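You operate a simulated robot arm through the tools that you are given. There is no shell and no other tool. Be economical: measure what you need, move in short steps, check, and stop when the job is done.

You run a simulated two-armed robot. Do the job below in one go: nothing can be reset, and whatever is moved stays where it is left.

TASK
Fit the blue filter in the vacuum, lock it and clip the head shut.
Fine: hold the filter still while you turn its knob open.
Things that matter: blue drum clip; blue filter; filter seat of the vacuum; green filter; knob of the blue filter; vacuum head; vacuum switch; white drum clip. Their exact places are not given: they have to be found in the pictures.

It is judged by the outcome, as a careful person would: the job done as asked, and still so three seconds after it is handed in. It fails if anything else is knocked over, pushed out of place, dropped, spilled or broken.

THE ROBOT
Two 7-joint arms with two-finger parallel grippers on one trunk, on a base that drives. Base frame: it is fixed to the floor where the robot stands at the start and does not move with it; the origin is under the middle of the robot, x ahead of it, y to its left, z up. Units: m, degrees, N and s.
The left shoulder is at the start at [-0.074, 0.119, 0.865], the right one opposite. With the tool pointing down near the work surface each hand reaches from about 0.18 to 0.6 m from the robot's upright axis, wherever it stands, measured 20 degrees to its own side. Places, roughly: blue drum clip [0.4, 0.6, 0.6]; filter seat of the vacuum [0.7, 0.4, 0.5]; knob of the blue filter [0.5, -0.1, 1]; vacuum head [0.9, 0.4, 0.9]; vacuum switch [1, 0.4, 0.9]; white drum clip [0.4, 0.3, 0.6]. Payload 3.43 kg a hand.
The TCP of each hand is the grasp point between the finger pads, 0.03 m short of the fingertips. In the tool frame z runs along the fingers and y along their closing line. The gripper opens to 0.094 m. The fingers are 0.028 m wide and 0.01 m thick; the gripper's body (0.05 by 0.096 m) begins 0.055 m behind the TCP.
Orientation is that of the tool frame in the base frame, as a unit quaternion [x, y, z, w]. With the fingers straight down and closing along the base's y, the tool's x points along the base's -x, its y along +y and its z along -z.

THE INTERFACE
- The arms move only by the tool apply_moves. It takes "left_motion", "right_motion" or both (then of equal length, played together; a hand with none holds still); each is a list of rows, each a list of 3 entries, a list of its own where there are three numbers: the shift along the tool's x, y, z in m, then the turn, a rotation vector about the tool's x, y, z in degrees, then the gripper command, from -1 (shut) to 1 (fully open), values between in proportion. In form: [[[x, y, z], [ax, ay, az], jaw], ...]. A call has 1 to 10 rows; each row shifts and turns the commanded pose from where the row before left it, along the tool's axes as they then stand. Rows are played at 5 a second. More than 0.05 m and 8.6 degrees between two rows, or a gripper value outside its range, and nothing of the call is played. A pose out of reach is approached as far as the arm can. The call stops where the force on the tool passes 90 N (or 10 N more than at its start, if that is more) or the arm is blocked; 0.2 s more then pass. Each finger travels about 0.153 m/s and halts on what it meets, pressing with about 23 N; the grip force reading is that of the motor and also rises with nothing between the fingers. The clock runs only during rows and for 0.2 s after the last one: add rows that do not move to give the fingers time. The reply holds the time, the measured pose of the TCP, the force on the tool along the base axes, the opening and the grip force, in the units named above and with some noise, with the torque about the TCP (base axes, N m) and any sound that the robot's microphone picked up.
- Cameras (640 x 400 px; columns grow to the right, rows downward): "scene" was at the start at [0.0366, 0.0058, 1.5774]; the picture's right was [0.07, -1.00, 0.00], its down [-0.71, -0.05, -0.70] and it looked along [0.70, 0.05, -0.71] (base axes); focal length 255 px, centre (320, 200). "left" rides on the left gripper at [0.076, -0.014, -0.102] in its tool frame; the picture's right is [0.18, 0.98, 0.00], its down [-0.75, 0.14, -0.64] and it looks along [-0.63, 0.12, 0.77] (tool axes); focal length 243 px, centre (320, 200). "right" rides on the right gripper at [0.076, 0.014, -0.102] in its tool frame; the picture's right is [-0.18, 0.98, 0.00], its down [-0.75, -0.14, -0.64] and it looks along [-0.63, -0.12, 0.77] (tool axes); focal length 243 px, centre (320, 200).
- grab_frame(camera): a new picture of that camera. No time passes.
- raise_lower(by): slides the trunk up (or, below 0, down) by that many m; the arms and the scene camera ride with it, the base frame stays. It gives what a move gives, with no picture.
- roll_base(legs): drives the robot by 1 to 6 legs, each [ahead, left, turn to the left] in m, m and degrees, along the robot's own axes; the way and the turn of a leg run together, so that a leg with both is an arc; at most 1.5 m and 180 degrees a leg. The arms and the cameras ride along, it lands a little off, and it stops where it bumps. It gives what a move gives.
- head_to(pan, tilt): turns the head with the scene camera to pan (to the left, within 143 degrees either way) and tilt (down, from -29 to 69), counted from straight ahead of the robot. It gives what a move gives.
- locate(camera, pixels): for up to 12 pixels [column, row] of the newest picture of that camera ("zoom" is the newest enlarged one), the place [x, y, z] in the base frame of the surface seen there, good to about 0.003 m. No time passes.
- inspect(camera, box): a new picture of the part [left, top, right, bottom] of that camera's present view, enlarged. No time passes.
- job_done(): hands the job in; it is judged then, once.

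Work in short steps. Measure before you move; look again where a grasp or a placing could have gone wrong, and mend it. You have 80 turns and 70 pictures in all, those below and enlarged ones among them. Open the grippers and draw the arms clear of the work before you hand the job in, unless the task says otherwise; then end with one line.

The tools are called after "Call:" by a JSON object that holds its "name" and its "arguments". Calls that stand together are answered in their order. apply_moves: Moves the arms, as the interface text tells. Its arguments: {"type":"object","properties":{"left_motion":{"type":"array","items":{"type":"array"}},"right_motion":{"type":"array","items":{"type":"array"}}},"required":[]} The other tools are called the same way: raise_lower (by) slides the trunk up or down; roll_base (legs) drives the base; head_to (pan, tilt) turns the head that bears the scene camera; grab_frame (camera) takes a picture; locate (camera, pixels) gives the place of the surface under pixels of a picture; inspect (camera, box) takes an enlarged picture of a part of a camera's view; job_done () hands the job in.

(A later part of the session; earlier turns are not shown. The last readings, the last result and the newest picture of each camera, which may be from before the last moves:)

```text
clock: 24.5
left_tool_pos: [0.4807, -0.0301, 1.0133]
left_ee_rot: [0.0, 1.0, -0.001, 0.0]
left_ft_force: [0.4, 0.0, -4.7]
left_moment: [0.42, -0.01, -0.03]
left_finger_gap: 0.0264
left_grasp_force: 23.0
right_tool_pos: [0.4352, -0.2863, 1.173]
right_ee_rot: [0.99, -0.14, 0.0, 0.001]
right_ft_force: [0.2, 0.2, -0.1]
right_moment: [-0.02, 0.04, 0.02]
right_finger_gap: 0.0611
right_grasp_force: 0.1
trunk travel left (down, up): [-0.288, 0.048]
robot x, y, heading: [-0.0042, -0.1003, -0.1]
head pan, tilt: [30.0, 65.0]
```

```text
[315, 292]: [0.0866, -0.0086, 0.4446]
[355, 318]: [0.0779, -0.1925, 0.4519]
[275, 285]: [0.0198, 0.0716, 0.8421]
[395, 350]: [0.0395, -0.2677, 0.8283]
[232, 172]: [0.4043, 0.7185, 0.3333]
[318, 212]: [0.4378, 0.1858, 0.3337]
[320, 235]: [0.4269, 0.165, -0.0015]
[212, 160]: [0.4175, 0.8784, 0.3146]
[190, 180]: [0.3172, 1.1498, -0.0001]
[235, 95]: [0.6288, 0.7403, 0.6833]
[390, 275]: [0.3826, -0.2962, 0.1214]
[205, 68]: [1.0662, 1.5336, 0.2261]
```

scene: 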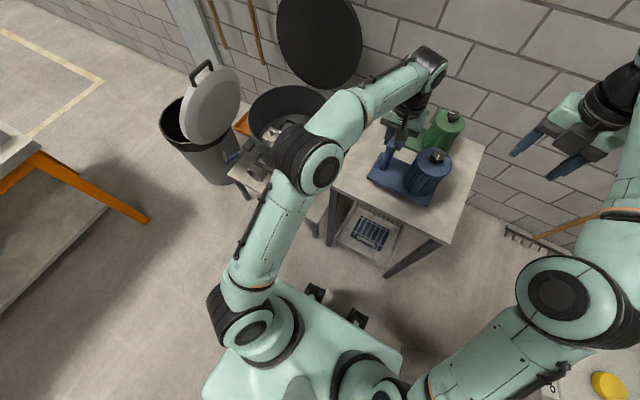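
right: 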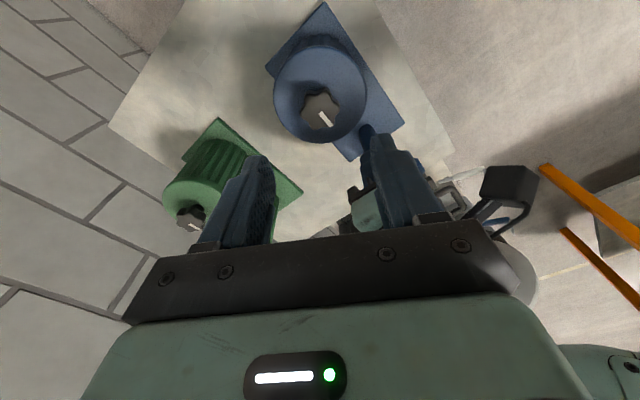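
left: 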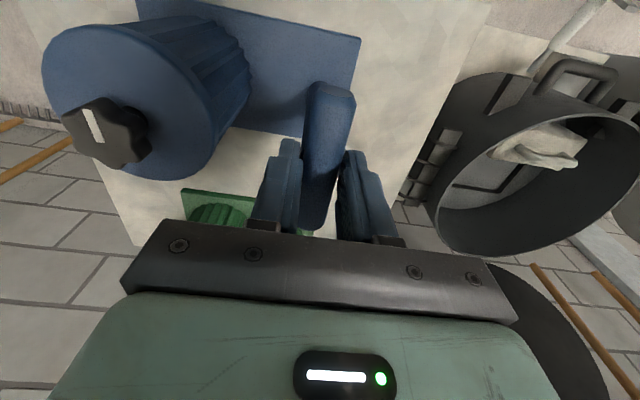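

The robot's front is slim (~0.09 ahead of its axis), the bench edge is at x≈0.37–0.44. I drive left 0.46 m, then ahead 0.12 m; the filter travels over the drum rim with ~0.17 m to spare.

Call:
{"name": "roll_base", "arguments": {"legs": [[0, 0.46, 0], [0.12, 0, 0]]}}

Call:
{"name": "head_to", "arguments": {"pan": 5, "tilt": 55}}

Call:
{"name": "grab_frame", "arguments": {"camera": "scene"}}

Call:
{"name": "grab_frame", "arguments": {"camera": "left"}}

```text
clock: 29.8
left_tool_pos: [0.6008, 0.4218, 1.0129]
left_ee_rot: [-0.002, 1.0, -0.001, 0.0]
left_ft_force: [-0.4, -0.6, -4.4]
left_moment: [0.45, -0.01, -0.01]
left_finger_gap: 0.0265
left_grasp_force: 22.8
right_tool_pos: [0.5569, 0.166, 1.173]
right_ee_rot: [0.991, -0.137, 0.0, 0.0]
right_ft_force: [0.6, -0.6, 0.1]
right_moment: [0.0, -0.04, 0.03]
right_finger_gap: 0.0611
right_grasp_force: 0.0
trunk travel left (down, up): [-0.288, 0.048]
robot x, y, heading: [0.1214, 0.3467, 0.3]
head pan, tilt: [30.0, 65.0]
```

```text
clock: 30.7
left_tool_pos: [0.6, 0.4223, 1.0134]
left_ee_rot: [-0.004, 1.0, -0.001, 0.0]
left_ft_force: [-1.0, 0.1, -4.5]
left_moment: [0.43, 0.0, 0.0]
left_finger_gap: 0.0264
left_grasp_force: 22.7
right_tool_pos: [0.5585, 0.1663, 1.1729]
right_ee_rot: [0.991, -0.137, 0.001, 0.0]
right_ft_force: [0.1, 0.4, 0.5]
right_moment: [-0.05, 0.0, 0.01]
right_finger_gap: 0.061
right_grasp_force: 0.0
trunk travel left (down, up): [-0.288, 0.048]
robot x, y, heading: [0.1191, 0.3468, 0.3]
head pan, tilt: [5.0, 55.0]
```

```text
42 pictures are left
```

scene: 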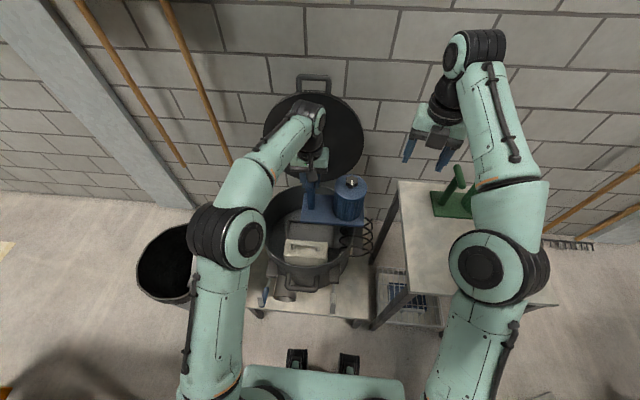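

```text
41 pictures are left
```

left: 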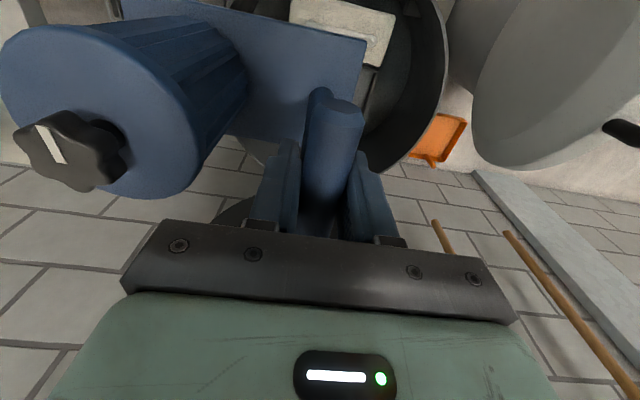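

From this side I enlarge the drum to measure the seat's near rim next to the box.

Call:
{"name": "inspect", "arguments": {"camera": "scene", "box": [250, 180, 380, 300]}}

Call:
{"name": "inspect", "arguments": {"camera": "right", "box": [0, 0, 640, 400]}}

```text
3.33 times, centred on (315, 240) of scene
```

zoom: 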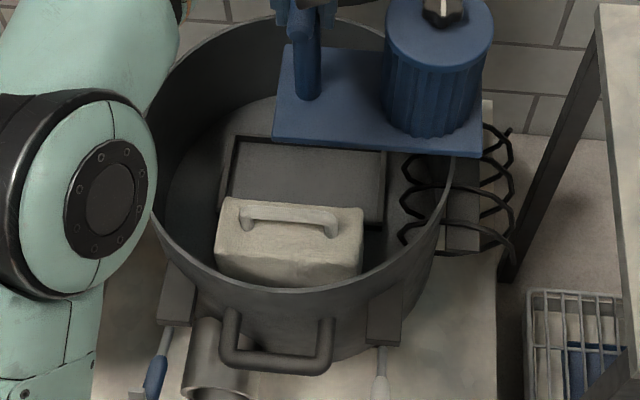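

```text
1.00 times, centred on (320, 200) of right (not enlarged: the box is as wide or as high as the picture)
```

zoom: 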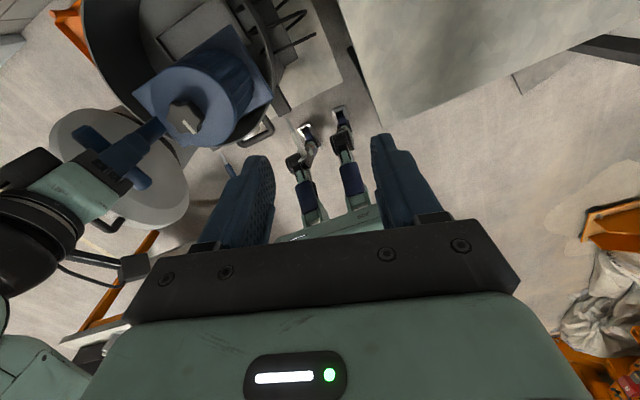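

I convert those features to scene pixels and locate them.

Call:
{"name": "locate", "arguments": {"camera": "scene", "pixels": [[333.9, 246.5], [334.6, 227], [287.6, 222], [286, 237], [328, 244], [326.5, 260], [288.5, 240.5], [331.5, 252], [309, 234], [332, 244], [310, 228], [329, 258]]}}

```text
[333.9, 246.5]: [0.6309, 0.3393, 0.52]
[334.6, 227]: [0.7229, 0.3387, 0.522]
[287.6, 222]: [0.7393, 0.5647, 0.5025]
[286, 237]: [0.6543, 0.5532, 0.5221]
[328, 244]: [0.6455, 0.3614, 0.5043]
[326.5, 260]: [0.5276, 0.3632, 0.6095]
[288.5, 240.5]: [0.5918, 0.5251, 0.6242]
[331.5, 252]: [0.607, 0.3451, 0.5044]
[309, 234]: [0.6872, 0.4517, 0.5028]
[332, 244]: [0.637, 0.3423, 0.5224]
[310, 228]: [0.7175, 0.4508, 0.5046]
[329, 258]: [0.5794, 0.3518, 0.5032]
```

I enlarge the seat more to fix its x range precisely.

Call:
{"name": "inspect", "arguments": {"camera": "scene", "box": [280, 214, 342, 264]}}

```text
8.00 times, centred on (311, 239) of scene
```

zoom: 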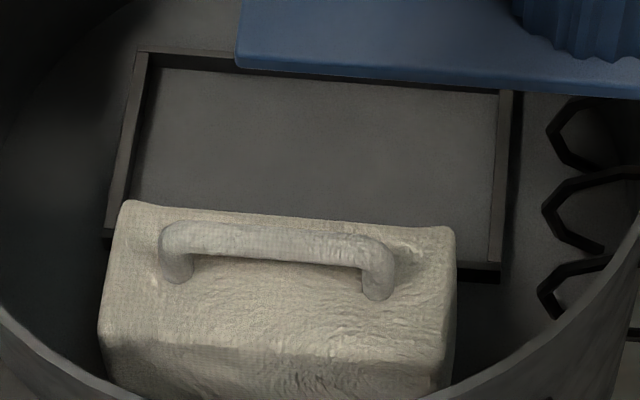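

The near rim shows at (480,265) beyond the box. I locate its corners.

Call:
{"name": "locate", "arguments": {"camera": "zoom", "pixels": [[498, 262], [488, 255], [470, 263], [510, 110], [494, 110], [142, 54], [152, 68], [112, 225], [128, 195], [155, 75], [200, 60], [200, 72]]}}

```text
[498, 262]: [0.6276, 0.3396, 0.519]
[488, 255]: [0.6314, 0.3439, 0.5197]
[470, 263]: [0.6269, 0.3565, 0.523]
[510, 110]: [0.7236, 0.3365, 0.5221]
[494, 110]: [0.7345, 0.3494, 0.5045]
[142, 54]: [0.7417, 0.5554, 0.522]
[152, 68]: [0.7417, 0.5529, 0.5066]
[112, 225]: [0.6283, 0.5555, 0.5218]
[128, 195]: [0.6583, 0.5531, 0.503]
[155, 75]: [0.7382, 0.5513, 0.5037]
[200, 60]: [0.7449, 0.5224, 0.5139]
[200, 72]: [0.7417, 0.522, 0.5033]
```

Seat inner: x≈0.634–0.745, y≈0.346–0.552 (centre 0.689, 0.449); the plate is ~0.106 × 0.192, so x clearance is a couple of mm. I drive 0.04 m further ahead for reach, then correct yaw and go above the seat.

Call:
{"name": "roll_base", "arguments": {"legs": [[0.045, 0, -0.3]]}}

```text
clock: 31.6
left_tool_pos: [0.6275, 0.4255, 1.0095]
left_ee_rot: [-0.002, 1.0, 0.0, -0.001]
left_ft_force: [0.8, 0.0, -4.2]
left_moment: [0.45, 0.02, 0.02]
left_finger_gap: 0.0264
left_grasp_force: 22.9
right_tool_pos: [0.5835, 0.1686, 1.1728]
right_ee_rot: [0.99, -0.138, 0.0, 0.0]
right_ft_force: [0.7, -0.3, -0.2]
right_moment: [0.01, -0.01, 0.01]
right_finger_gap: 0.061
right_grasp_force: 0.1
trunk travel left (down, up): [-0.288, 0.048]
robot x, y, heading: [0.1452, 0.354, 0.3]
head pan, tilt: [5.0, 55.0]
stopped in leg 1: the robot was blocked; the commanded pose is now the measured one
```

The base bumped at x=0.145 (bench edge). I back off 1 cm and check that the vacuum hasn't shifted.

Call:
{"name": "roll_base", "arguments": {"legs": [[-0.012, 0, 0]]}}

Call:
{"name": "inspect", "arguments": {"camera": "scene", "box": [270, 200, 360, 270]}}

```text
clock: 32.3
left_tool_pos: [0.6136, 0.4236, 1.0134]
left_ee_rot: [-0.001, 1.0, -0.001, 0.0]
left_ft_force: [-0.2, -0.4, -4.3]
left_moment: [0.44, -0.01, 0.02]
left_finger_gap: 0.0261
left_grasp_force: 22.7
right_tool_pos: [0.5693, 0.1673, 1.1741]
right_ee_rot: [0.99, -0.139, 0.001, -0.001]
right_ft_force: [-0.1, -0.4, -0.2]
right_moment: [0.01, 0.03, -0.01]
right_finger_gap: 0.0609
right_grasp_force: 0.0
trunk travel left (down, up): [-0.288, 0.048]
robot x, y, heading: [0.1287, 0.3541, 0.1]
head pan, tilt: [5.0, 55.0]
```

```text
5.71 times, centred on (315, 235) of scene
```

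zoom: 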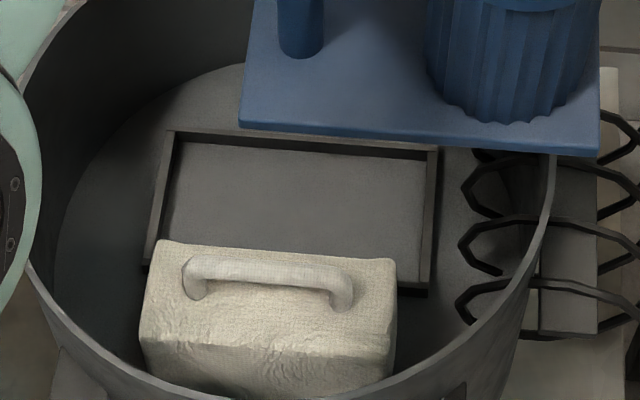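

Now I re-locate the seat's corners and the plate's near edge.

Call:
{"name": "locate", "arguments": {"camera": "zoom", "pixels": [[425, 284], [415, 280], [434, 170], [424, 170], [172, 134], [182, 145], [150, 250], [210, 135], [243, 122], [596, 146], [300, 125], [420, 134]]}}

Call:
{"name": "locate", "arguments": {"camera": "zoom", "pixels": [[430, 286], [400, 285], [300, 138], [300, 152], [163, 170], [170, 170], [246, 20], [599, 60], [243, 118], [598, 140], [400, 292], [250, 240]]}}

```text
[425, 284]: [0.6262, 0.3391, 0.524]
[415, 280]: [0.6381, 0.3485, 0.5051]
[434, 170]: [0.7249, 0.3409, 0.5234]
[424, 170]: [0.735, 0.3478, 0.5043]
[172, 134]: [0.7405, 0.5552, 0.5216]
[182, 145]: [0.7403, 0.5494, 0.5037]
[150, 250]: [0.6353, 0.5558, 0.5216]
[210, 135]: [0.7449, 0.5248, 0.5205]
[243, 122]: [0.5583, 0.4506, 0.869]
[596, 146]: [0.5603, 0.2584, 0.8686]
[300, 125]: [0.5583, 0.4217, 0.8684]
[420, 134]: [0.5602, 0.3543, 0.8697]
```

```text
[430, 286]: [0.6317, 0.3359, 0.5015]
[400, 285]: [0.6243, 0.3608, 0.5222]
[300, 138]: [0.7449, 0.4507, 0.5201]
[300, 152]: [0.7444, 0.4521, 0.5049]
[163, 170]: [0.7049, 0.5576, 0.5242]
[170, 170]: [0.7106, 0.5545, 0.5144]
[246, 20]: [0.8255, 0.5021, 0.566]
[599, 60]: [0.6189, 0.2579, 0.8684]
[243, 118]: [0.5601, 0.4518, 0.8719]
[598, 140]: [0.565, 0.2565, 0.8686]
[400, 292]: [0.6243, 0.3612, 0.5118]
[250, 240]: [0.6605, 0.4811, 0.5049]
```

The vacuum is unmoved. Plate centre is TCP + (−0.002, −0.069), so the target TCP is (0.691, 0.519). I move above the seat at z≈0.90 (plate bottom 0.747, over the rim).

Call:
{"name": "apply_moves", "arguments": {"left_motion": [[[-0.0129, 0.0159, 0.015], [0, 0, 0], -1], [[-0.0129, 0.0159, 0.019], [0, 0, 0], -1], [[-0.0129, 0.0159, 0.019], [0, 0, 0], -1], [[-0.0129, 0.0159, 0.019], [0, 0, 0], -1], [[-0.0129, 0.0159, 0.019], [0, 0, 0], -1], [[-0.0129, 0.0159, 0.019], [0, 0, 0], -1], [[0, 0, 0], [0, 0, 0], -1]]}}

Call:
{"name": "inspect", "arguments": {"camera": "scene", "box": [260, 180, 370, 280]}}

```text
clock: 33.9
left_tool_pos: [0.6892, 0.5196, 0.9045]
left_ee_rot: [-0.002, 1.0, 0.0, 0.0]
left_ft_force: [0.4, -0.8, -4.7]
left_moment: [0.42, 0.0, 0.01]
left_finger_gap: 0.0263
left_grasp_force: 23.1
right_tool_pos: [0.5686, 0.1684, 1.1737]
right_ee_rot: [0.99, -0.138, 0.001, -0.001]
right_ft_force: [-0.6, -0.4, 0.4]
right_moment: [-0.01, 0.02, -0.01]
right_finger_gap: 0.0611
right_grasp_force: 0.1
trunk travel left (down, up): [-0.288, 0.048]
robot x, y, heading: [0.1318, 0.3528, 0.4]
head pan, tilt: [5.0, 55.0]
```

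```text
4.00 times, centred on (315, 230) of scene
```

zoom: 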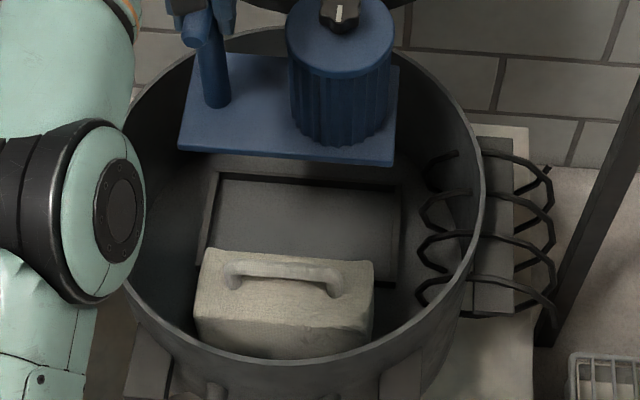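

Reachable and aligned. I lower to TCP z≈0.72 and check the alignment before seating.

Call:
{"name": "apply_moves", "arguments": {"left_motion": [[[-0.002, 0, 0.03], [0, 0, 0.2], -1], [[0, 0, 0.03], [0, 0, 0], -1], [[0, 0, 0.03], [0, 0, 0], -1], [[0, 0, 0.03], [0, 0, 0], -1], [[0, 0, 0.03], [0, 0, 0], -1], [[0, 0, 0.025], [0, 0, 0], -1], [[0, 0, 0], [0, 0, 0], -1]]}}

Call:
{"name": "inspect", "arguments": {"camera": "scene", "box": [270, 190, 360, 260]}}

```text
clock: 35.5
left_tool_pos: [0.6905, 0.5195, 0.7271]
left_ee_rot: [0.0, 1.0, 0.0, -0.001]
left_ft_force: [0.0, -0.1, -5.1]
left_moment: [0.46, -0.02, 0.03]
left_finger_gap: 0.0261
left_grasp_force: 23.4
right_tool_pos: [0.5693, 0.1684, 1.1737]
right_ee_rot: [0.99, -0.138, 0.001, -0.001]
right_ft_force: [0.2, -0.3, 0.1]
right_moment: [-0.04, 0.02, -0.01]
right_finger_gap: 0.0611
right_grasp_force: 0.1
trunk travel left (down, up): [-0.288, 0.048]
robot x, y, heading: [0.1319, 0.3523, 0.2]
head pan, tilt: [5.0, 55.0]
```

```text
5.71 times, centred on (315, 225) of scene
```

zoom: 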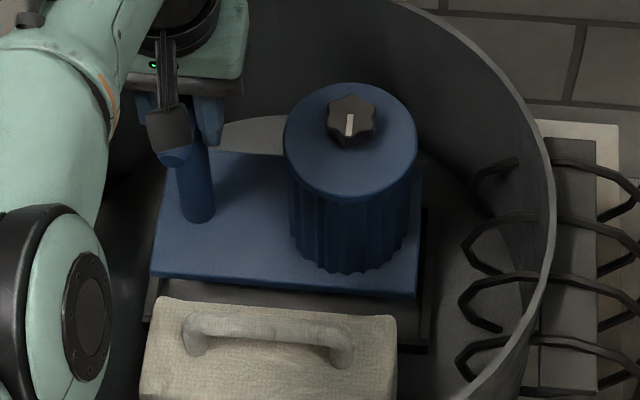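

Call:
{"name": "locate", "arguments": {"camera": "zoom", "pixels": [[155, 272], [413, 292], [280, 284], [416, 250], [160, 235], [425, 250], [425, 330], [150, 310], [156, 265], [300, 120]]}}

```text
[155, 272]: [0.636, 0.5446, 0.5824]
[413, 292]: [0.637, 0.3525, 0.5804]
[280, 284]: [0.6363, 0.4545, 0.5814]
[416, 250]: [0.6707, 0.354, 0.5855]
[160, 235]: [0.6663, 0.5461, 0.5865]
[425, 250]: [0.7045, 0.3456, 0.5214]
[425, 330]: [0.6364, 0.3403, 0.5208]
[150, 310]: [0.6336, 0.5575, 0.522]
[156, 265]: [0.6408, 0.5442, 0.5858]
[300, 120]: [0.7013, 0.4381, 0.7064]
```

The plate is centred (y 0.3525–0.5455, near edge x 0.636). I lower to just above the seat and then into it, with small steps at the end.

Call:
{"name": "apply_moves", "arguments": {"left_motion": [[[0, 0, 0.02], [0, 0, 0], -1], [[0, 0, 0.02], [0, 0, 0], -1], [[0, 0, 0.01], [0, 0, 0], -1], [[0, 0, 0.005], [0, 0, 0], -1], [[0, 0, 0.004], [0, 0, 0], -1], [[0, 0, 0.004], [0, 0, 0], -1], [[0, 0, 0.003], [0, 0, 0], -1], [[0, 0, 0], [0, 0, 0], -1]]}}

Call:
{"name": "inspect", "arguments": {"camera": "scene", "box": [270, 190, 360, 260]}}

Call:
{"name": "locate", "arguments": {"camera": "zoom", "pixels": [[170, 280], [415, 280], [280, 284], [416, 250], [165, 250], [425, 280], [380, 295], [345, 130], [348, 145], [300, 120]]}}

```text
clock: 37.3
left_tool_pos: [0.6846, 0.5183, 0.6613]
left_ee_rot: [0.0, 1.0, -0.001, 0.0]
left_ft_force: [0.6, -0.2, -5.0]
left_moment: [0.47, 0.02, 0.05]
left_finger_gap: 0.0263
left_grasp_force: 23.3
left hand out of reach, approached as far as the arm can: row 3, 6
right_tool_pos: [0.569, 0.1672, 1.1735]
right_ee_rot: [0.99, -0.139, 0.001, -0.001]
right_ft_force: [-0.3, 0.1, 1.0]
right_moment: [0.02, -0.01, 0.0]
right_finger_gap: 0.0611
right_grasp_force: 0.1
trunk travel left (down, up): [-0.288, 0.048]
robot x, y, heading: [0.1338, 0.3514, 0.1]
head pan, tilt: [5.0, 55.0]
```

```text
5.71 times, centred on (315, 225) of scene
```

zoom: 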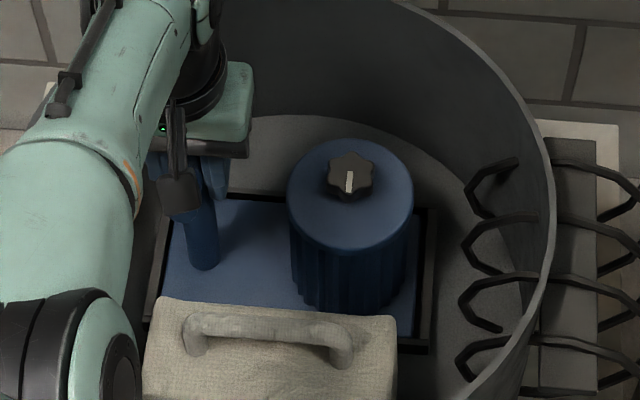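

```text
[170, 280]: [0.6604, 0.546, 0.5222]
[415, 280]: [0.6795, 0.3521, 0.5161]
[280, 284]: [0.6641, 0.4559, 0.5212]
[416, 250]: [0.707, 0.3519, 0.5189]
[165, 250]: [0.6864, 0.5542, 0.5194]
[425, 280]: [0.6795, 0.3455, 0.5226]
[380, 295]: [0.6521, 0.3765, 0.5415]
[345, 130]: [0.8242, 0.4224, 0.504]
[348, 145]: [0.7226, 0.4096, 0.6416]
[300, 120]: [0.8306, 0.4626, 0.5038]
```

The arm is at its reach limit: x lags by 6 mm (plate near edge ≈0.630) though the plate is already between the rims. I drive the base 6 mm ahead to restore x, then lower with the trunk.

Call:
{"name": "roll_base", "arguments": {"legs": [[0.006, 0, 0]]}}

Call:
{"name": "raise_lower", "arguments": {"by": -0.004}}

```text
clock: 38.1
left_tool_pos: [0.6897, 0.5198, 0.6622]
left_ee_rot: [0.0, 1.0, -0.001, 0.0]
left_ft_force: [-2.4, 1.0, -4.6]
left_moment: [0.41, 0.17, -0.21]
left_finger_gap: 0.0264
left_grasp_force: 23.3
right_tool_pos: [0.5753, 0.1685, 1.1742]
right_ee_rot: [0.99, -0.138, 0.002, 0.0]
right_ft_force: [-0.2, -0.4, -0.8]
right_moment: [-0.01, 0.01, 0.01]
right_finger_gap: 0.0611
right_grasp_force: 0.1
trunk travel left (down, up): [-0.288, 0.048]
robot x, y, heading: [0.1368, 0.3518, 0.1]
head pan, tilt: [5.0, 55.0]
```

```text
clock: 38.6
left_tool_pos: [0.6889, 0.518, 0.659]
left_ee_rot: [0.0, 1.0, -0.002, 0.0]
left_ft_force: [-0.7, -0.1, -2.3]
left_moment: [-0.05, -0.03, -0.16]
left_finger_gap: 0.0262
left_grasp_force: 22.7
right_tool_pos: [0.5757, 0.1687, 1.1698]
right_ee_rot: [0.99, -0.138, 0.0, -0.001]
right_ft_force: [-0.7, -0.1, -0.4]
right_moment: [0.01, 0.03, 0.0]
right_finger_gap: 0.0609
right_grasp_force: 0.1
trunk travel left (down, up): [-0.284, 0.052]
robot x, y, heading: [0.1394, 0.3527, 0.4]
head pan, tilt: [5.0, 55.0]
```

It is touching down (load fell to 2.3 N, moment gone). One more 3 mm, then check seating height.

Call:
{"name": "raise_lower", "arguments": {"by": -0.003}}

Call:
{"name": "inspect", "arguments": {"camera": "scene", "box": [270, 190, 360, 260]}}

Call:
{"name": "locate", "arguments": {"camera": "zoom", "pixels": [[180, 280], [412, 280], [280, 280], [412, 240], [230, 210], [425, 240], [345, 160], [365, 160], [348, 145], [330, 165], [350, 180], [280, 230]]}}

```text
clock: 39.1
left_tool_pos: [0.6881, 0.5181, 0.6574]
left_ee_rot: [0.001, 1.0, -0.002, 0.003]
left_ft_force: [-1.1, 0.4, 5.5]
left_moment: [0.01, -0.4, 0.11]
left_finger_gap: 0.0262
left_grasp_force: 23.4
right_tool_pos: [0.5762, 0.1681, 1.1674]
right_ee_rot: [0.99, -0.138, 0.001, -0.001]
right_ft_force: [0.8, 0.6, 0.2]
right_moment: [0.0, -0.02, 0.01]
right_finger_gap: 0.061
right_grasp_force: 0.1
trunk travel left (down, up): [-0.281, 0.055]
robot x, y, heading: [0.1395, 0.3514, -0.1]
head pan, tilt: [5.0, 55.0]
```

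```text
5.71 times, centred on (315, 225) of scene
```

zoom: 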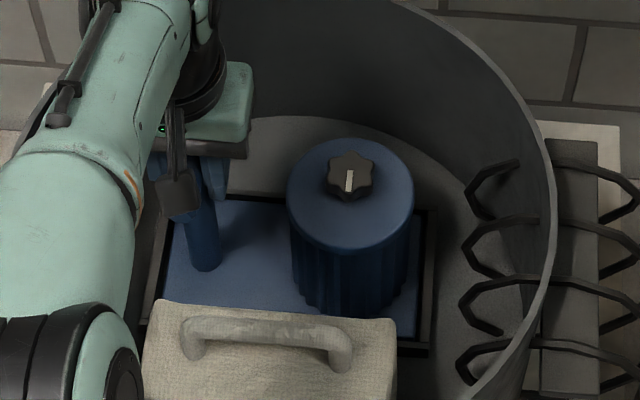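

```text
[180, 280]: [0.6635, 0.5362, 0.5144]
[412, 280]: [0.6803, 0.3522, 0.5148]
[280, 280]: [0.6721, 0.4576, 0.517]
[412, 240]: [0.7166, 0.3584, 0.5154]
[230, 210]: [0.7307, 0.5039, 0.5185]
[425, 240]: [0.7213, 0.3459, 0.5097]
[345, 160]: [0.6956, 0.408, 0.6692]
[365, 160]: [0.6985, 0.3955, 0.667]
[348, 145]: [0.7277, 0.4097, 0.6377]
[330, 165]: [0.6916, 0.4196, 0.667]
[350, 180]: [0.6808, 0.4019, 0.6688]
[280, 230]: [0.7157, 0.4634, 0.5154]
```

Seated: plate top z 0.515, knob at about (0.688,0.405), top 0.668. Keeping the left hand on the handle, I bring the right hand above the knob at yaw −155°.

Call:
{"name": "apply_moves", "arguments": {"right_motion": [[[0, 0, 0], [0, 0, 8.5], 0.3], [[0, -0.0328, 0.03], [0, 0, 0.5], 0.3], [[0, -0.0328, 0.03], [0, 0, 0], 0.3], [[0, -0.0328, 0.03], [0, 0, 0], 0.3], [[0, -0.0328, 0.03], [0, 0, 0], 0.3], [[0, -0.0328, 0.03], [0, 0, 0], 0.3], [[0, -0.0328, 0.03], [0, 0, 0], 0.3], [[0, -0.0328, 0.03], [0, 0, 0], 0.3], [[0, -0.0328, 0.03], [0, 0, 0], 0.3], [[0, 0, 0], [0, 0, 0], 0.3]]}}

Call:
{"name": "grab_frame", "arguments": {"camera": "right"}}

```text
clock: 41.3
left_tool_pos: [0.6882, 0.5183, 0.6567]
left_ee_rot: [0.0, 1.0, 0.0, 0.001]
left_ft_force: [2.3, 1.7, 14.0]
left_moment: [0.08, 0.04, 0.07]
left_finger_gap: 0.026
left_grasp_force: 22.9
right_tool_pos: [0.65, 0.3963, 0.9269]
right_ee_rot: [0.976, -0.216, 0.002, -0.001]
right_ft_force: [-0.6, 0.8, -0.3]
right_moment: [0.02, -0.01, 0.0]
right_finger_gap: 0.0612
right_grasp_force: 0.0
right hand out of reach, approached as far as the arm can: row 7, 8, 9
trunk travel left (down, up): [-0.281, 0.055]
robot x, y, heading: [0.1381, 0.3482, 0.1]
head pan, tilt: [5.0, 55.0]
```

```text
32 pictures are left
```

right: 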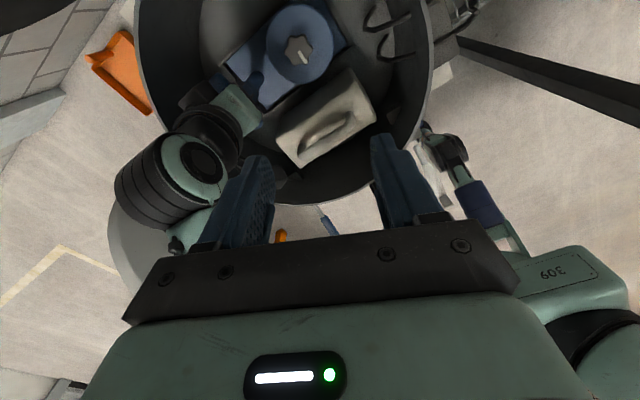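

The right hand can't reach that far. The filter is seated and held by the pocket, so I'll use the left hand on the knob instead: open, raise it, retreat the right hand, then shift the base right.

Call:
{"name": "apply_moves", "arguments": {"left_motion": [[[0, 0, 0], [0, 0, 0], 0.1], [[0, 0, 0], [0, 0, 0], 0.1], [[0, 0, -0.02], [0, 0, 0], 0.1], [[0, 0, -0.03], [0, 0, 0], 0.2], [[0, 0, -0.04], [0, 0, 0], 0.3], [[0, 0, -0.04], [0, 0, 0], 0.3], [[0, 0, -0.03], [0, 0, 0], 0.3]], "right_motion": [[[0, 0.04, -0.02], [0, 0, 0], 0.3], [[0, 0.045, -0.02], [0, 0, 0], 0.3], [[0, 0.045, -0.02], [0, 0, 0], 0.3], [[0, 0.045, -0.02], [0, 0, 0], 0.3], [[0, 0.045, -0.02], [0, 0, 0], 0.3], [[0, 0.045, -0.02], [0, 0, 0], 0.3], [[0, 0, 0], [0, 0, 0], 0.3]]}}

Call:
{"name": "roll_base", "arguments": {"legs": [[0, -0.06, 0]]}}

Call:
{"name": "raise_lower", "arguments": {"by": -0.05}}

Call:
{"name": "grab_frame", "arguments": {"camera": "scene"}}

```text
clock: 42.9
left_tool_pos: [0.6877, 0.5207, 0.8133]
left_ee_rot: [0.0, 1.0, -0.002, 0.0]
left_ft_force: [0.4, 0.0, -0.4]
left_moment: [0.01, 0.02, -0.01]
left_finger_gap: 0.0611
left_grasp_force: 0.0
right_tool_pos: [0.6378, 0.1745, 1.0816]
right_ee_rot: [0.977, -0.215, 0.001, 0.0]
right_ft_force: [-0.7, 0.3, -0.1]
right_moment: [-0.02, 0.02, -0.03]
right_finger_gap: 0.0611
right_grasp_force: 0.1
right hand out of reach, approached as far as the arm can: row 1, 2, 3, 4, 5, 6
trunk travel left (down, up): [-0.281, 0.055]
robot x, y, heading: [0.1386, 0.3483, 0.2]
head pan, tilt: [5.0, 55.0]
```

```text
clock: 43.9
left_tool_pos: [0.6833, 0.5102, 0.8143]
left_ee_rot: [-0.003, 1.0, -0.002, 0.0]
left_ft_force: [0.2, -0.8, 0.1]
left_moment: [-0.03, -0.01, -0.01]
left_finger_gap: 0.0615
left_grasp_force: 0.0
right_tool_pos: [0.6352, 0.165, 1.0824]
right_ee_rot: [0.977, -0.211, 0.001, -0.001]
right_ft_force: [0.6, -0.4, 0.1]
right_moment: [0.0, -0.01, -0.03]
right_finger_gap: 0.0614
right_grasp_force: 0.1
trunk travel left (down, up): [-0.281, 0.055]
robot x, y, heading: [0.1361, 0.3361, 0.7]
head pan, tilt: [5.0, 55.0]
stopped in leg 1: the robot was blocked; the commanded pose is now the measured one
```

```text
clock: 44.8
left_tool_pos: [0.6848, 0.511, 0.7633]
left_ee_rot: [-0.004, 1.0, -0.002, 0.0]
left_ft_force: [0.2, -0.9, 0.5]
left_moment: [0.01, 0.01, 0.02]
left_finger_gap: 0.0615
left_grasp_force: 0.0
right_tool_pos: [0.6234, 0.1653, 1.0153]
right_ee_rot: [0.977, -0.212, -0.011, 0.002]
right_ft_force: [-0.3, 0.2, -0.6]
right_moment: [0.0, -0.02, -0.02]
right_finger_gap: 0.0614
right_grasp_force: 0.1
trunk travel left (down, up): [-0.231, 0.105]
robot x, y, heading: [0.1345, 0.334, 0.8]
head pan, tilt: [5.0, 55.0]
```

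```text
31 pictures are left
```

scene: 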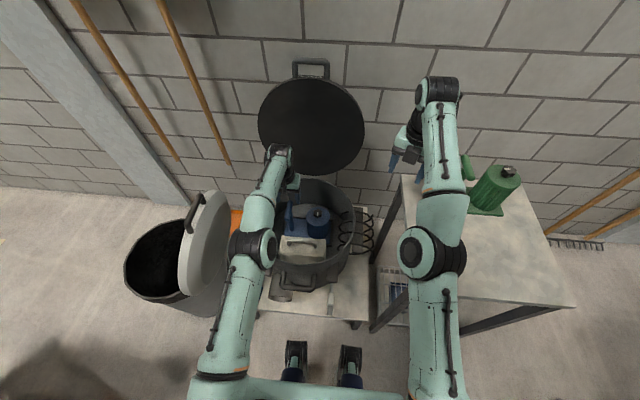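

The base bumped the filter table side at y≈0.336. I ease it 8 mm left and 7 mm ahead, and check that the table and green filter are where they were.

Call:
{"name": "roll_base", "arguments": {"legs": [[0, 0.008, -0.6], [0.007, 0, 0]]}}

Call:
{"name": "inspect", "arguments": {"camera": "scene", "box": [370, 120, 600, 320]}}

Call:
{"name": "locate", "arguments": {"camera": "zoom", "pixels": [[385, 165], [350, 250], [60, 160], [570, 495], [330, 225], [380, 190]]}}

```text
clock: 46.0
left_tool_pos: [0.6905, 0.5135, 0.764]
left_ee_rot: [0.001, 1.0, -0.002, 0.001]
left_ft_force: [0.4, 0.6, -0.3]
left_moment: [-0.02, 0.0, 0.03]
left_finger_gap: 0.0608
left_grasp_force: 0.1
right_tool_pos: [0.6269, 0.1681, 1.0157]
right_ee_rot: [0.976, -0.218, -0.011, 0.003]
right_ft_force: [0.7, 0.1, 0.1]
right_moment: [-0.03, 0.02, 0.02]
right_finger_gap: 0.0609
right_grasp_force: 0.0
trunk travel left (down, up): [-0.231, 0.105]
robot x, y, heading: [0.1413, 0.3455, 0.2]
head pan, tilt: [5.0, 55.0]
stopped in leg 2: the robot was blocked; the commanded pose is now the measured one
```

```text
2.00 times, centred on (485, 220) of scene
```

zoom: 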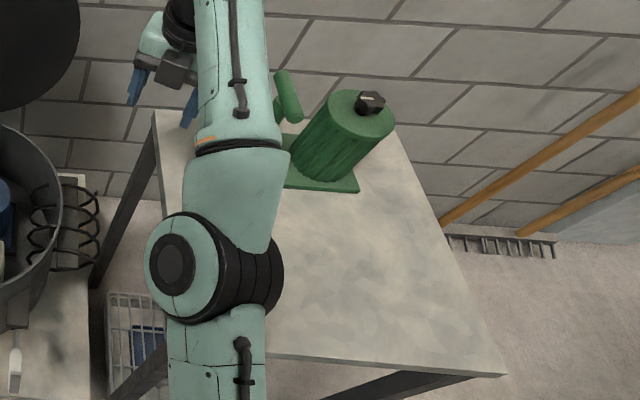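

```text
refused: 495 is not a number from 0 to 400
```

Call:
{"name": "locate", "arguments": {"camera": "zoom", "pixels": [[360, 120], [355, 188], [325, 165], [500, 372], [155, 115], [270, 365]]}}

```text
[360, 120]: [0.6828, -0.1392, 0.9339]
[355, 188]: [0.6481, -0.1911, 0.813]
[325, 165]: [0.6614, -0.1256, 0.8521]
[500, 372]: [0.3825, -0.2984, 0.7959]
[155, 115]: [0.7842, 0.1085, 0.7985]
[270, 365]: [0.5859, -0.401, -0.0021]
```

Table and green filter are unmoved. I bring the left hand above the knob and yaw it −30° to match the knob's lobes.

Call:
{"name": "apply_moves", "arguments": {"left_motion": [[[0.001, -0.036, 0], [0, 0, 0], 0.3], [[0.001, -0.036, 0], [0, 0, 0], 0.3], [[0.0005, -0.0365, 0], [0, 0, 0], 0.3], [[0, 0, 0], [0, 0, -7.5], 0.3], [[0, 0, 0], [0, 0, -7.5], 0.3], [[0, 0, 0], [0, 0, -7.5], 0.3], [[0, 0, 0], [0, 0, -7.5], 0.3], [[0, 0, 0], [0, 0, 0], 0.3]]}}

Call:
{"name": "inspect", "arguments": {"camera": "left", "box": [180, 20, 460, 220]}}

```text
clock: 47.8
left_tool_pos: [0.6815, 0.405, 0.7641]
left_ee_rot: [-0.258, 0.966, -0.002, 0.001]
left_ft_force: [0.0, 0.0, -0.3]
left_moment: [0.0, -0.04, 0.0]
left_finger_gap: 0.061
left_grasp_force: 0.0
left hand out of reach, approached as far as the arm can: row 2
right_tool_pos: [0.6278, 0.1676, 1.0151]
right_ee_rot: [0.976, -0.218, -0.011, 0.002]
right_ft_force: [0.4, 1.1, 0.5]
right_moment: [0.0, 0.0, -0.01]
right_finger_gap: 0.0612
right_grasp_force: 0.2
trunk travel left (down, up): [-0.231, 0.105]
robot x, y, heading: [0.1421, 0.3498, 0.1]
head pan, tilt: [5.0, 55.0]
```

```text
2.00 times, centred on (320, 120) of left
```

zoom: 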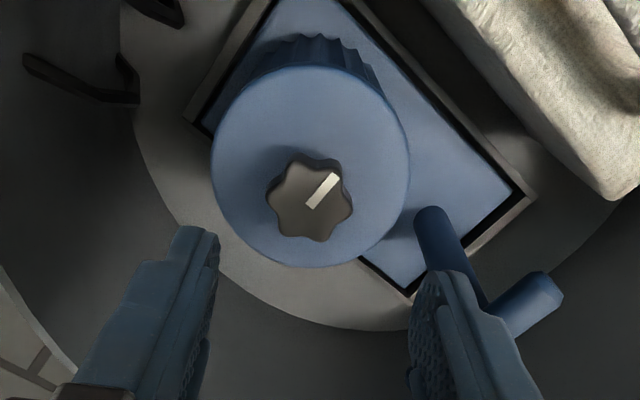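

The filter sits squarely in its frame. I locate the knob's centre from here.

Call:
{"name": "locate", "arguments": {"camera": "zoom", "pixels": [[272, 200], [350, 205], [310, 162], [320, 238], [308, 200], [325, 190]]}}

```text
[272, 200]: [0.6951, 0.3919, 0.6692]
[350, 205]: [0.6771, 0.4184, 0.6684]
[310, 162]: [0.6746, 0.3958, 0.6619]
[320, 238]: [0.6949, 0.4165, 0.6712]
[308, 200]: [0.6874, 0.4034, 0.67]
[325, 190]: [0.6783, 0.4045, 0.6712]
```

Knob centre ≈ (0.686,0.404), top 0.669. I lower with a small correction and, before closing, read the pose.

Call:
{"name": "apply_moves", "arguments": {"left_motion": [[[0, 0, 0.03], [0, 0, 0], 0.3], [[0, 0, 0.02], [0, 0, 0], 0.3], [[-0.0034, -0.0031, 0.02], [0, 0, 0], 0.3], [[0, 0, 0.018], [0, 0, 0], 0.3], [[0, 0, 0], [0, 0, 0], 0.3]]}}

```text
clock: 49.0
left_tool_pos: [0.6775, 0.4042, 0.6767]
left_ee_rot: [-0.258, 0.966, -0.002, 0.002]
left_ft_force: [0.3, -0.2, -0.3]
left_moment: [0.03, -0.01, -0.02]
left_finger_gap: 0.0612
left_grasp_force: 0.0
left hand out of reach, approached as far as the arm can: row 3
right_tool_pos: [0.6267, 0.168, 1.0155]
right_ee_rot: [0.976, -0.217, -0.011, 0.002]
right_ft_force: [1.0, 0.5, 0.2]
right_moment: [0.0, -0.01, 0.0]
right_finger_gap: 0.0611
right_grasp_force: 0.0
trunk travel left (down, up): [-0.231, 0.105]
robot x, y, heading: [0.1434, 0.3454, 0.0]
head pan, tilt: [5.0, 55.0]
```

Reach is worse with the trunk lowered (x 0.6775, 8 mm short). I raise the trunk 0.05 and redo the descent from there.

Call:
{"name": "raise_lower", "arguments": {"by": 0.06}}

Call:
{"name": "apply_moves", "arguments": {"left_motion": [[[0, 0, 0.02], [0, 0, 0], 0.3], [[-0.004, -0.002, 0.02], [0, 0, 0], 0.3], [[-0.0035, -0.0025, 0.01], [0, 0, 0], 0.3], [[0, 0, 0.012], [0, 0, 0], 0.3], [[0, 0, 0], [0, 0, 0], 0.3]]}}

```text
clock: 50.0
left_tool_pos: [0.6761, 0.4048, 0.7361]
left_ee_rot: [-0.258, 0.966, -0.002, 0.001]
left_ft_force: [0.7, 0.2, -0.6]
left_moment: [-0.01, -0.02, 0.01]
left_finger_gap: 0.061
left_grasp_force: 0.0
right_tool_pos: [0.6405, 0.1694, 1.0979]
right_ee_rot: [0.976, -0.218, 0.004, -0.001]
right_ft_force: [-0.4, -0.3, -0.2]
right_moment: [0.0, -0.02, 0.01]
right_finger_gap: 0.0611
right_grasp_force: 0.1
trunk travel left (down, up): [-0.291, 0.045]
robot x, y, heading: [0.1399, 0.3451, 0.1]
head pan, tilt: [5.0, 55.0]
```

```text
clock: 51.2
left_tool_pos: [0.6853, 0.4051, 0.6737]
left_ee_rot: [-0.258, 0.966, -0.002, 0.0]
left_ft_force: [-0.1, 1.0, -0.6]
left_moment: [-0.02, 0.01, -0.02]
left_finger_gap: 0.061
left_grasp_force: 0.1
right_tool_pos: [0.6422, 0.1688, 1.0974]
right_ee_rot: [0.976, -0.218, 0.005, -0.001]
right_ft_force: [-0.4, 0.4, -0.2]
right_moment: [0.0, -0.02, 0.02]
right_finger_gap: 0.0615
right_grasp_force: 0.0
trunk travel left (down, up): [-0.291, 0.045]
robot x, y, heading: [0.1407, 0.3451, -0.1]
head pan, tilt: [5.0, 55.0]
```

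Reached (0.685,0.405,0.674) without clipping. I close on the knob.

Call:
{"name": "apply_moves", "arguments": {"left_motion": [[[0, 0, 0], [0, 0, 0], -0.2], [[0, 0, 0], [0, 0, 0], -1], [[0, 0, 0], [0, 0, 0], -1], [[0, 0, 0], [0, 0, 5], -1], [[0, 0, 0], [0, 0, 5], -1], [[0, 0, 0], [0, 0, 6], -1]]}}

```text
clock: 52.6
left_tool_pos: [0.6861, 0.4057, 0.6741]
left_ee_rot: [-0.119, 0.993, 0.0, 0.001]
left_ft_force: [0.4, -0.1, 0.4]
left_moment: [0.01, 0.19, -0.03]
left_finger_gap: 0.0369
left_grasp_force: 23.1
right_tool_pos: [0.6428, 0.1699, 1.0971]
right_ee_rot: [0.976, -0.218, 0.004, -0.001]
right_ft_force: [0.2, 0.0, -0.1]
right_moment: [0.03, 0.0, 0.02]
right_finger_gap: 0.0611
right_grasp_force: 0.2
trunk travel left (down, up): [-0.291, 0.045]
robot x, y, heading: [0.1409, 0.3449, 0.3]
head pan, tilt: [5.0, 55.0]
```

Gripped (0.037, the same gap as before) and turning clockwise freely. I continue to about 76°.

Call:
{"name": "apply_moves", "arguments": {"left_motion": [[[0, 0, 0], [0, 0, 7.5], -1], [[0, 0, 0], [0, 0, 7.5], -1], [[0, 0, 0], [0, 0, 7.5], -1], [[0, 0, 0], [0, 0, 7.5], -1], [[0, 0, 0], [0, 0, 7.5], -1], [[0, 0, 0], [0, 0, 7.5], -1], [[0, 0, 0], [0, 0, 7.5], -1], [[0, 0, 0], [0, 0, 7.5], -1], [[0, 0, 0], [0, 0, 0], -1]]}}

Call:
{"name": "apply_moves", "arguments": {"left_motion": [[[0, 0, 0], [0, 0, 5], -1], [[0, 0, 0], [0, 0, 5], -1], [[0, 0, 0], [0, 0, 5], -1], [[0, 0, 0], [0, 0, 3], -1], [[0, 0, 0], [0, 0, 0], -1]]}}

```text
clock: 54.6
left_tool_pos: [0.6862, 0.4053, 0.6734]
left_ee_rot: [0.393, 0.92, 0.0, 0.002]
left_ft_force: [-1.4, 1.1, 0.0]
left_moment: [0.11, 0.19, -0.01]
left_finger_gap: 0.0367
left_grasp_force: 22.7
right_tool_pos: [0.6415, 0.1679, 1.0973]
right_ee_rot: [0.976, -0.217, 0.005, -0.002]
right_ft_force: [-1.1, 0.6, -0.1]
right_moment: [-0.01, 0.01, -0.02]
right_finger_gap: 0.0609
right_grasp_force: 0.0
trunk travel left (down, up): [-0.291, 0.045]
robot x, y, heading: [0.1421, 0.3459, 0.1]
head pan, tilt: [5.0, 55.0]
```

```text
clock: 55.8
left_tool_pos: [0.6856, 0.4051, 0.6752]
left_ee_rot: [0.531, 0.847, -0.001, 0.001]
left_ft_force: [-2.3, -0.8, 0.4]
left_moment: [0.19, 0.17, 0.25]
left_finger_gap: 0.037
left_grasp_force: 23.0
right_tool_pos: [0.6419, 0.1689, 1.0967]
right_ee_rot: [0.976, -0.218, 0.005, -0.002]
right_ft_force: [0.3, -0.7, -0.9]
right_moment: [0.02, 0.03, 0.03]
right_finger_gap: 0.0611
right_grasp_force: 0.0
trunk travel left (down, up): [-0.291, 0.045]
robot x, y, heading: [0.1399, 0.3453, 0.2]
head pan, tilt: [5.0, 55.0]
```

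94° turned, with the torque at its stop value (0.25 N m). I release, raise and look at the pointer.

Call:
{"name": "apply_moves", "arguments": {"left_motion": [[[0, 0, 0], [0, 0, 0], 0.3], [[0, 0, 0], [0, 0, 0], 0.3], [[0, 0, -0.03], [0, 0, 0], 0.3], [[0, 0, -0.04], [0, 0, 0], 0.3], [[0, 0, -0.04], [0, 0, 0], 0.3], [[0, 0, -0.03], [0, 0, 0], 0.3]]}}

Call:
{"name": "inspect", "arguments": {"camera": "left", "box": [180, 20, 460, 220]}}

```text
clock: 57.2
left_tool_pos: [0.6842, 0.4071, 0.8167]
left_ee_rot: [0.531, 0.847, -0.001, 0.001]
left_ft_force: [0.9, -0.2, 0.9]
left_moment: [0.0, -0.01, -0.02]
left_finger_gap: 0.0612
left_grasp_force: 0.0
right_tool_pos: [0.6423, 0.1691, 1.0975]
right_ee_rot: [0.976, -0.217, 0.005, -0.002]
right_ft_force: [-0.5, 0.1, -0.1]
right_moment: [-0.02, -0.01, -0.02]
right_finger_gap: 0.0613
right_grasp_force: 0.0
trunk travel left (down, up): [-0.291, 0.045]
robot x, y, heading: [0.1393, 0.3442, 0.2]
head pan, tilt: [5.0, 55.0]
```

```text
2.00 times, centred on (320, 120) of left
```

zoom: 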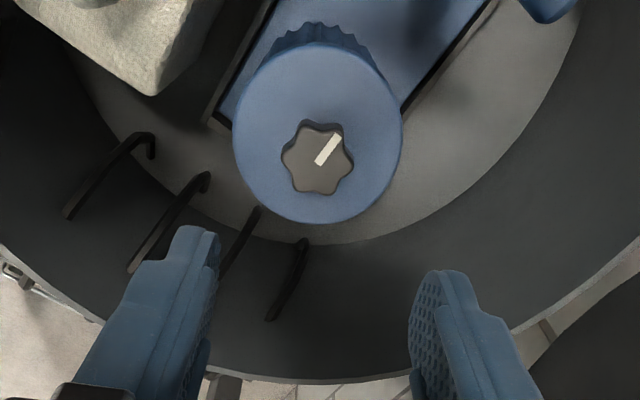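

The pointer is back toward the handle: locked in the seat. Next the head (lid): I raise the left hand clear and look at the lid.

Call:
{"name": "apply_moves", "arguments": {"left_motion": [[[0, 0, -0.04], [0, 0, -8], 0.3], [[0, 0, -0.04], [0, 0, -8], 0.3], [[0, 0, -0.04], [0, 0, -8], 0.3], [[0, 0, -0.04], [0, 0, -8], 0.3], [[0, 0, -0.02], [0, 0, -8], 0.3], [[0, 0, -0.02], [0, 0, -8], 0.3], [[0, 0, 0], [0, 0, -8], 0.3], [[0, 0, 0], [0, 0, -8], 0.3]]}}

Call:
{"name": "head_to", "arguments": {"pan": 5, "tilt": 40}}

Call:
{"name": "grab_frame", "arguments": {"camera": "scene"}}

```text
clock: 59.0
left_tool_pos: [0.6669, 0.4067, 1.0081]
left_ee_rot: [0.0, 1.0, -0.002, 0.0]
left_ft_force: [0.8, 0.1, -0.9]
left_moment: [-0.01, 0.0, 0.01]
left_finger_gap: 0.0612
left_grasp_force: 0.1
left hand out of reach, approached as far as the arm can: row 4, 5, 6
right_tool_pos: [0.6414, 0.168, 1.0975]
right_ee_rot: [0.976, -0.217, 0.005, -0.002]
right_ft_force: [-0.1, 0.3, 0.3]
right_moment: [-0.01, -0.03, 0.0]
right_finger_gap: 0.0611
right_grasp_force: 0.0
trunk travel left (down, up): [-0.291, 0.045]
robot x, y, heading: [0.1402, 0.3503, 0.1]
head pan, tilt: [5.0, 55.0]
```

```text
clock: 59.8
left_tool_pos: [0.6682, 0.4059, 1.007]
left_ee_rot: [0.001, 1.0, -0.002, 0.001]
left_ft_force: [-0.1, -0.5, 0.0]
left_moment: [-0.03, -0.01, -0.02]
left_finger_gap: 0.0614
left_grasp_force: 0.1
right_tool_pos: [0.6418, 0.1688, 1.0977]
right_ee_rot: [0.976, -0.217, 0.004, -0.002]
right_ft_force: [0.1, 0.1, 0.0]
right_moment: [0.0, -0.05, 0.02]
right_finger_gap: 0.0612
right_grasp_force: 0.0
trunk travel left (down, up): [-0.291, 0.045]
robot x, y, heading: [0.1418, 0.3454, 0.1]
head pan, tilt: [5.0, 40.0]
```

```text
27 pictures are left
```

scene: 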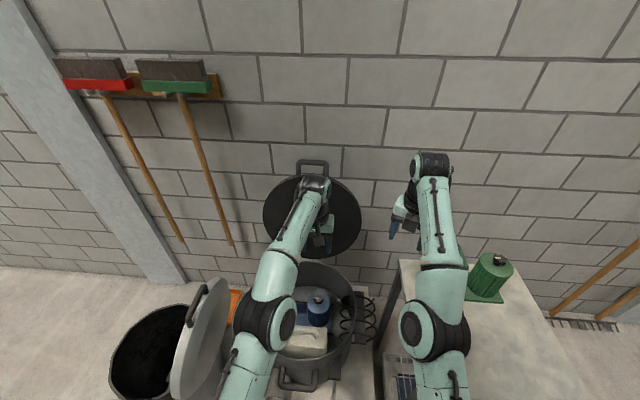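

I measure the lid's edge, handle and lower part.

Call:
{"name": "locate", "arguments": {"camera": "scene", "pixels": [[299, 170], [326, 168], [312, 162], [270, 210], [358, 215], [345, 185], [345, 245], [280, 190], [340, 255], [300, 262], [355, 235], [298, 178]]}}

Call:
{"name": "inspect", "arguments": {"camera": "scene", "box": [250, 150, 380, 270]}}

```text
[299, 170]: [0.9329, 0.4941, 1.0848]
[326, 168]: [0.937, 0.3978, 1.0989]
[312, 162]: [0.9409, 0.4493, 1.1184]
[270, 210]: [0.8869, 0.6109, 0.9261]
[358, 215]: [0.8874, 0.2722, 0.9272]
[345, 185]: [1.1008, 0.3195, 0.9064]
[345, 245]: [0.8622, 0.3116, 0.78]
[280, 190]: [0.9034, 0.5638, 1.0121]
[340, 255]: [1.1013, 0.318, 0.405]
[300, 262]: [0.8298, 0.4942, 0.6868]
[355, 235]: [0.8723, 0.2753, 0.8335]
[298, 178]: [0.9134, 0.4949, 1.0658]
```

```text
3.33 times, centred on (315, 210) of scene
```

zoom: 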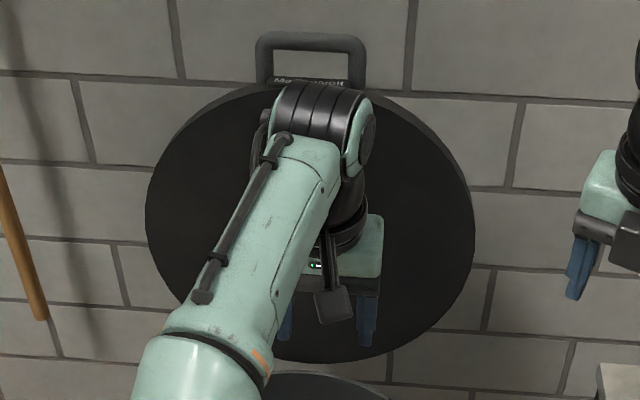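

The lid leans ~10° past vertical; its loop handle bar is at about (0.94, 0.40–0.495, 1.115), beyond reach from here. I'll back off, turn the robot 90° right so the left shoulder leads, and approach the bench sideways.

Call:
{"name": "roll_base", "arguments": {"legs": [[-0.25, 0, 0], [0, 0, -90]]}}

Call:
{"name": "head_to", "arguments": {"pan": 80, "tilt": 45}}

Call:
{"name": "grab_frame", "arguments": {"camera": "scene"}}

```text
clock: 65.5
left_tool_pos: [-0.0705, -0.1845, 1.0082]
left_ee_rot: [0.721, 0.693, -0.002, 0.0]
left_ft_force: [0.7, -0.5, 0.7]
left_moment: [-0.01, 0.02, 0.04]
left_finger_gap: 0.061
left_grasp_force: 0.0
right_tool_pos: [-0.3072, -0.1495, 1.0978]
right_ee_rot: [-0.521, 0.854, -0.004, -0.002]
right_ft_force: [-0.9, 0.7, 0.8]
right_moment: [0.0, -0.01, 0.0]
right_finger_gap: 0.061
right_grasp_force: 0.1
trunk travel left (down, up): [-0.291, 0.045]
robot x, y, heading: [-0.1128, 0.3457, -92.0]
head pan, tilt: [5.0, 40.0]
```

```text
clock: 67.0
left_tool_pos: [-0.0712, -0.1842, 1.009]
left_ee_rot: [0.721, 0.693, -0.002, -0.001]
left_ft_force: [-0.2, 0.1, -0.3]
left_moment: [-0.01, -0.01, 0.02]
left_finger_gap: 0.0608
left_grasp_force: 0.0
right_tool_pos: [-0.3068, -0.1485, 1.0983]
right_ee_rot: [-0.521, 0.853, -0.005, -0.002]
right_ft_force: [0.7, 0.5, 0.4]
right_moment: [0.02, -0.01, 0.02]
right_finger_gap: 0.061
right_grasp_force: 0.1
trunk travel left (down, up): [-0.291, 0.045]
robot x, y, heading: [-0.1081, 0.3446, -92.1]
head pan, tilt: [80.0, 45.0]
```

```text
25 pictures are left
```

scene: 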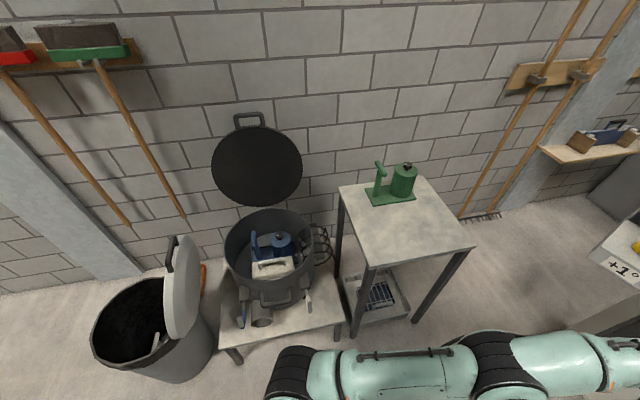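

Clear view now. I measure the lid handle, clips and bench front edge, then drive sideways toward the bench.

Call:
{"name": "locate", "arguments": {"camera": "scene", "pixels": [[249, 115], [237, 122], [263, 118], [250, 127], [218, 165], [300, 160], [308, 300], [241, 320], [285, 350], [160, 280], [355, 320], [243, 295]]}}

Call:
{"name": "inspect", "arguments": {"camera": "scene", "box": [200, 100, 320, 215]}}

Call:
{"name": "roll_base", "arguments": {"legs": [[0, 0.25, 2]]}}

```text
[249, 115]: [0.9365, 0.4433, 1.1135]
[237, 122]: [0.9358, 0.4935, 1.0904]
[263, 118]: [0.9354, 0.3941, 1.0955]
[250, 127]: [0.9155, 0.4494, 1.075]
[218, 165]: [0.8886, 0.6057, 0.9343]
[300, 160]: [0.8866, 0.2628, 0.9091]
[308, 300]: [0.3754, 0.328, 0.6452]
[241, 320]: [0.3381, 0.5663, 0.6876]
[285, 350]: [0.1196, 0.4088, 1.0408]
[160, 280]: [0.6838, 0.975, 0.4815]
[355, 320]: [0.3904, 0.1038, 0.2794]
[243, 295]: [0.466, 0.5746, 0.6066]
```

```text
3.48 times, centred on (260, 158) of scene
```

zoom: 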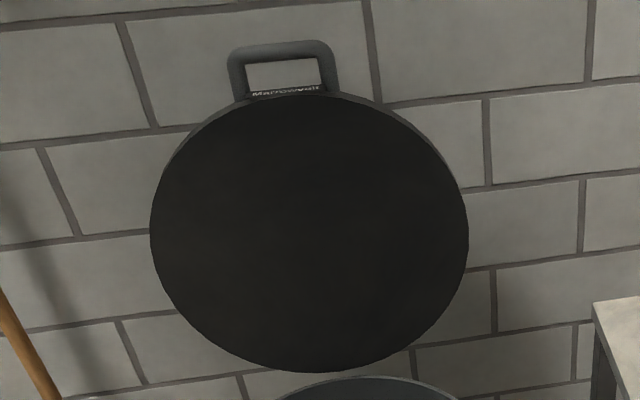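

```text
clock: 70.0
left_tool_pos: [0.1929, -0.1869, 1.0081]
left_ee_rot: [0.712, 0.702, -0.001, 0.0]
left_ft_force: [-0.8, 0.5, -0.5]
left_moment: [-0.01, -0.03, 0.01]
left_finger_gap: 0.0611
left_grasp_force: 0.0
right_tool_pos: [-0.0444, -0.1605, 1.0971]
right_ee_rot: [-0.533, 0.846, -0.005, -0.002]
right_ft_force: [0.3, -0.1, 0.3]
right_moment: [0.03, 0.02, 0.03]
right_finger_gap: 0.0612
right_grasp_force: 0.0
trunk travel left (down, up): [-0.291, 0.045]
robot x, y, heading: [0.1375, 0.3444, -90.2]
head pan, tilt: [80.0, 45.0]
stopped in leg 1: the robot was blocked; the commanded pose is now the measured one
```

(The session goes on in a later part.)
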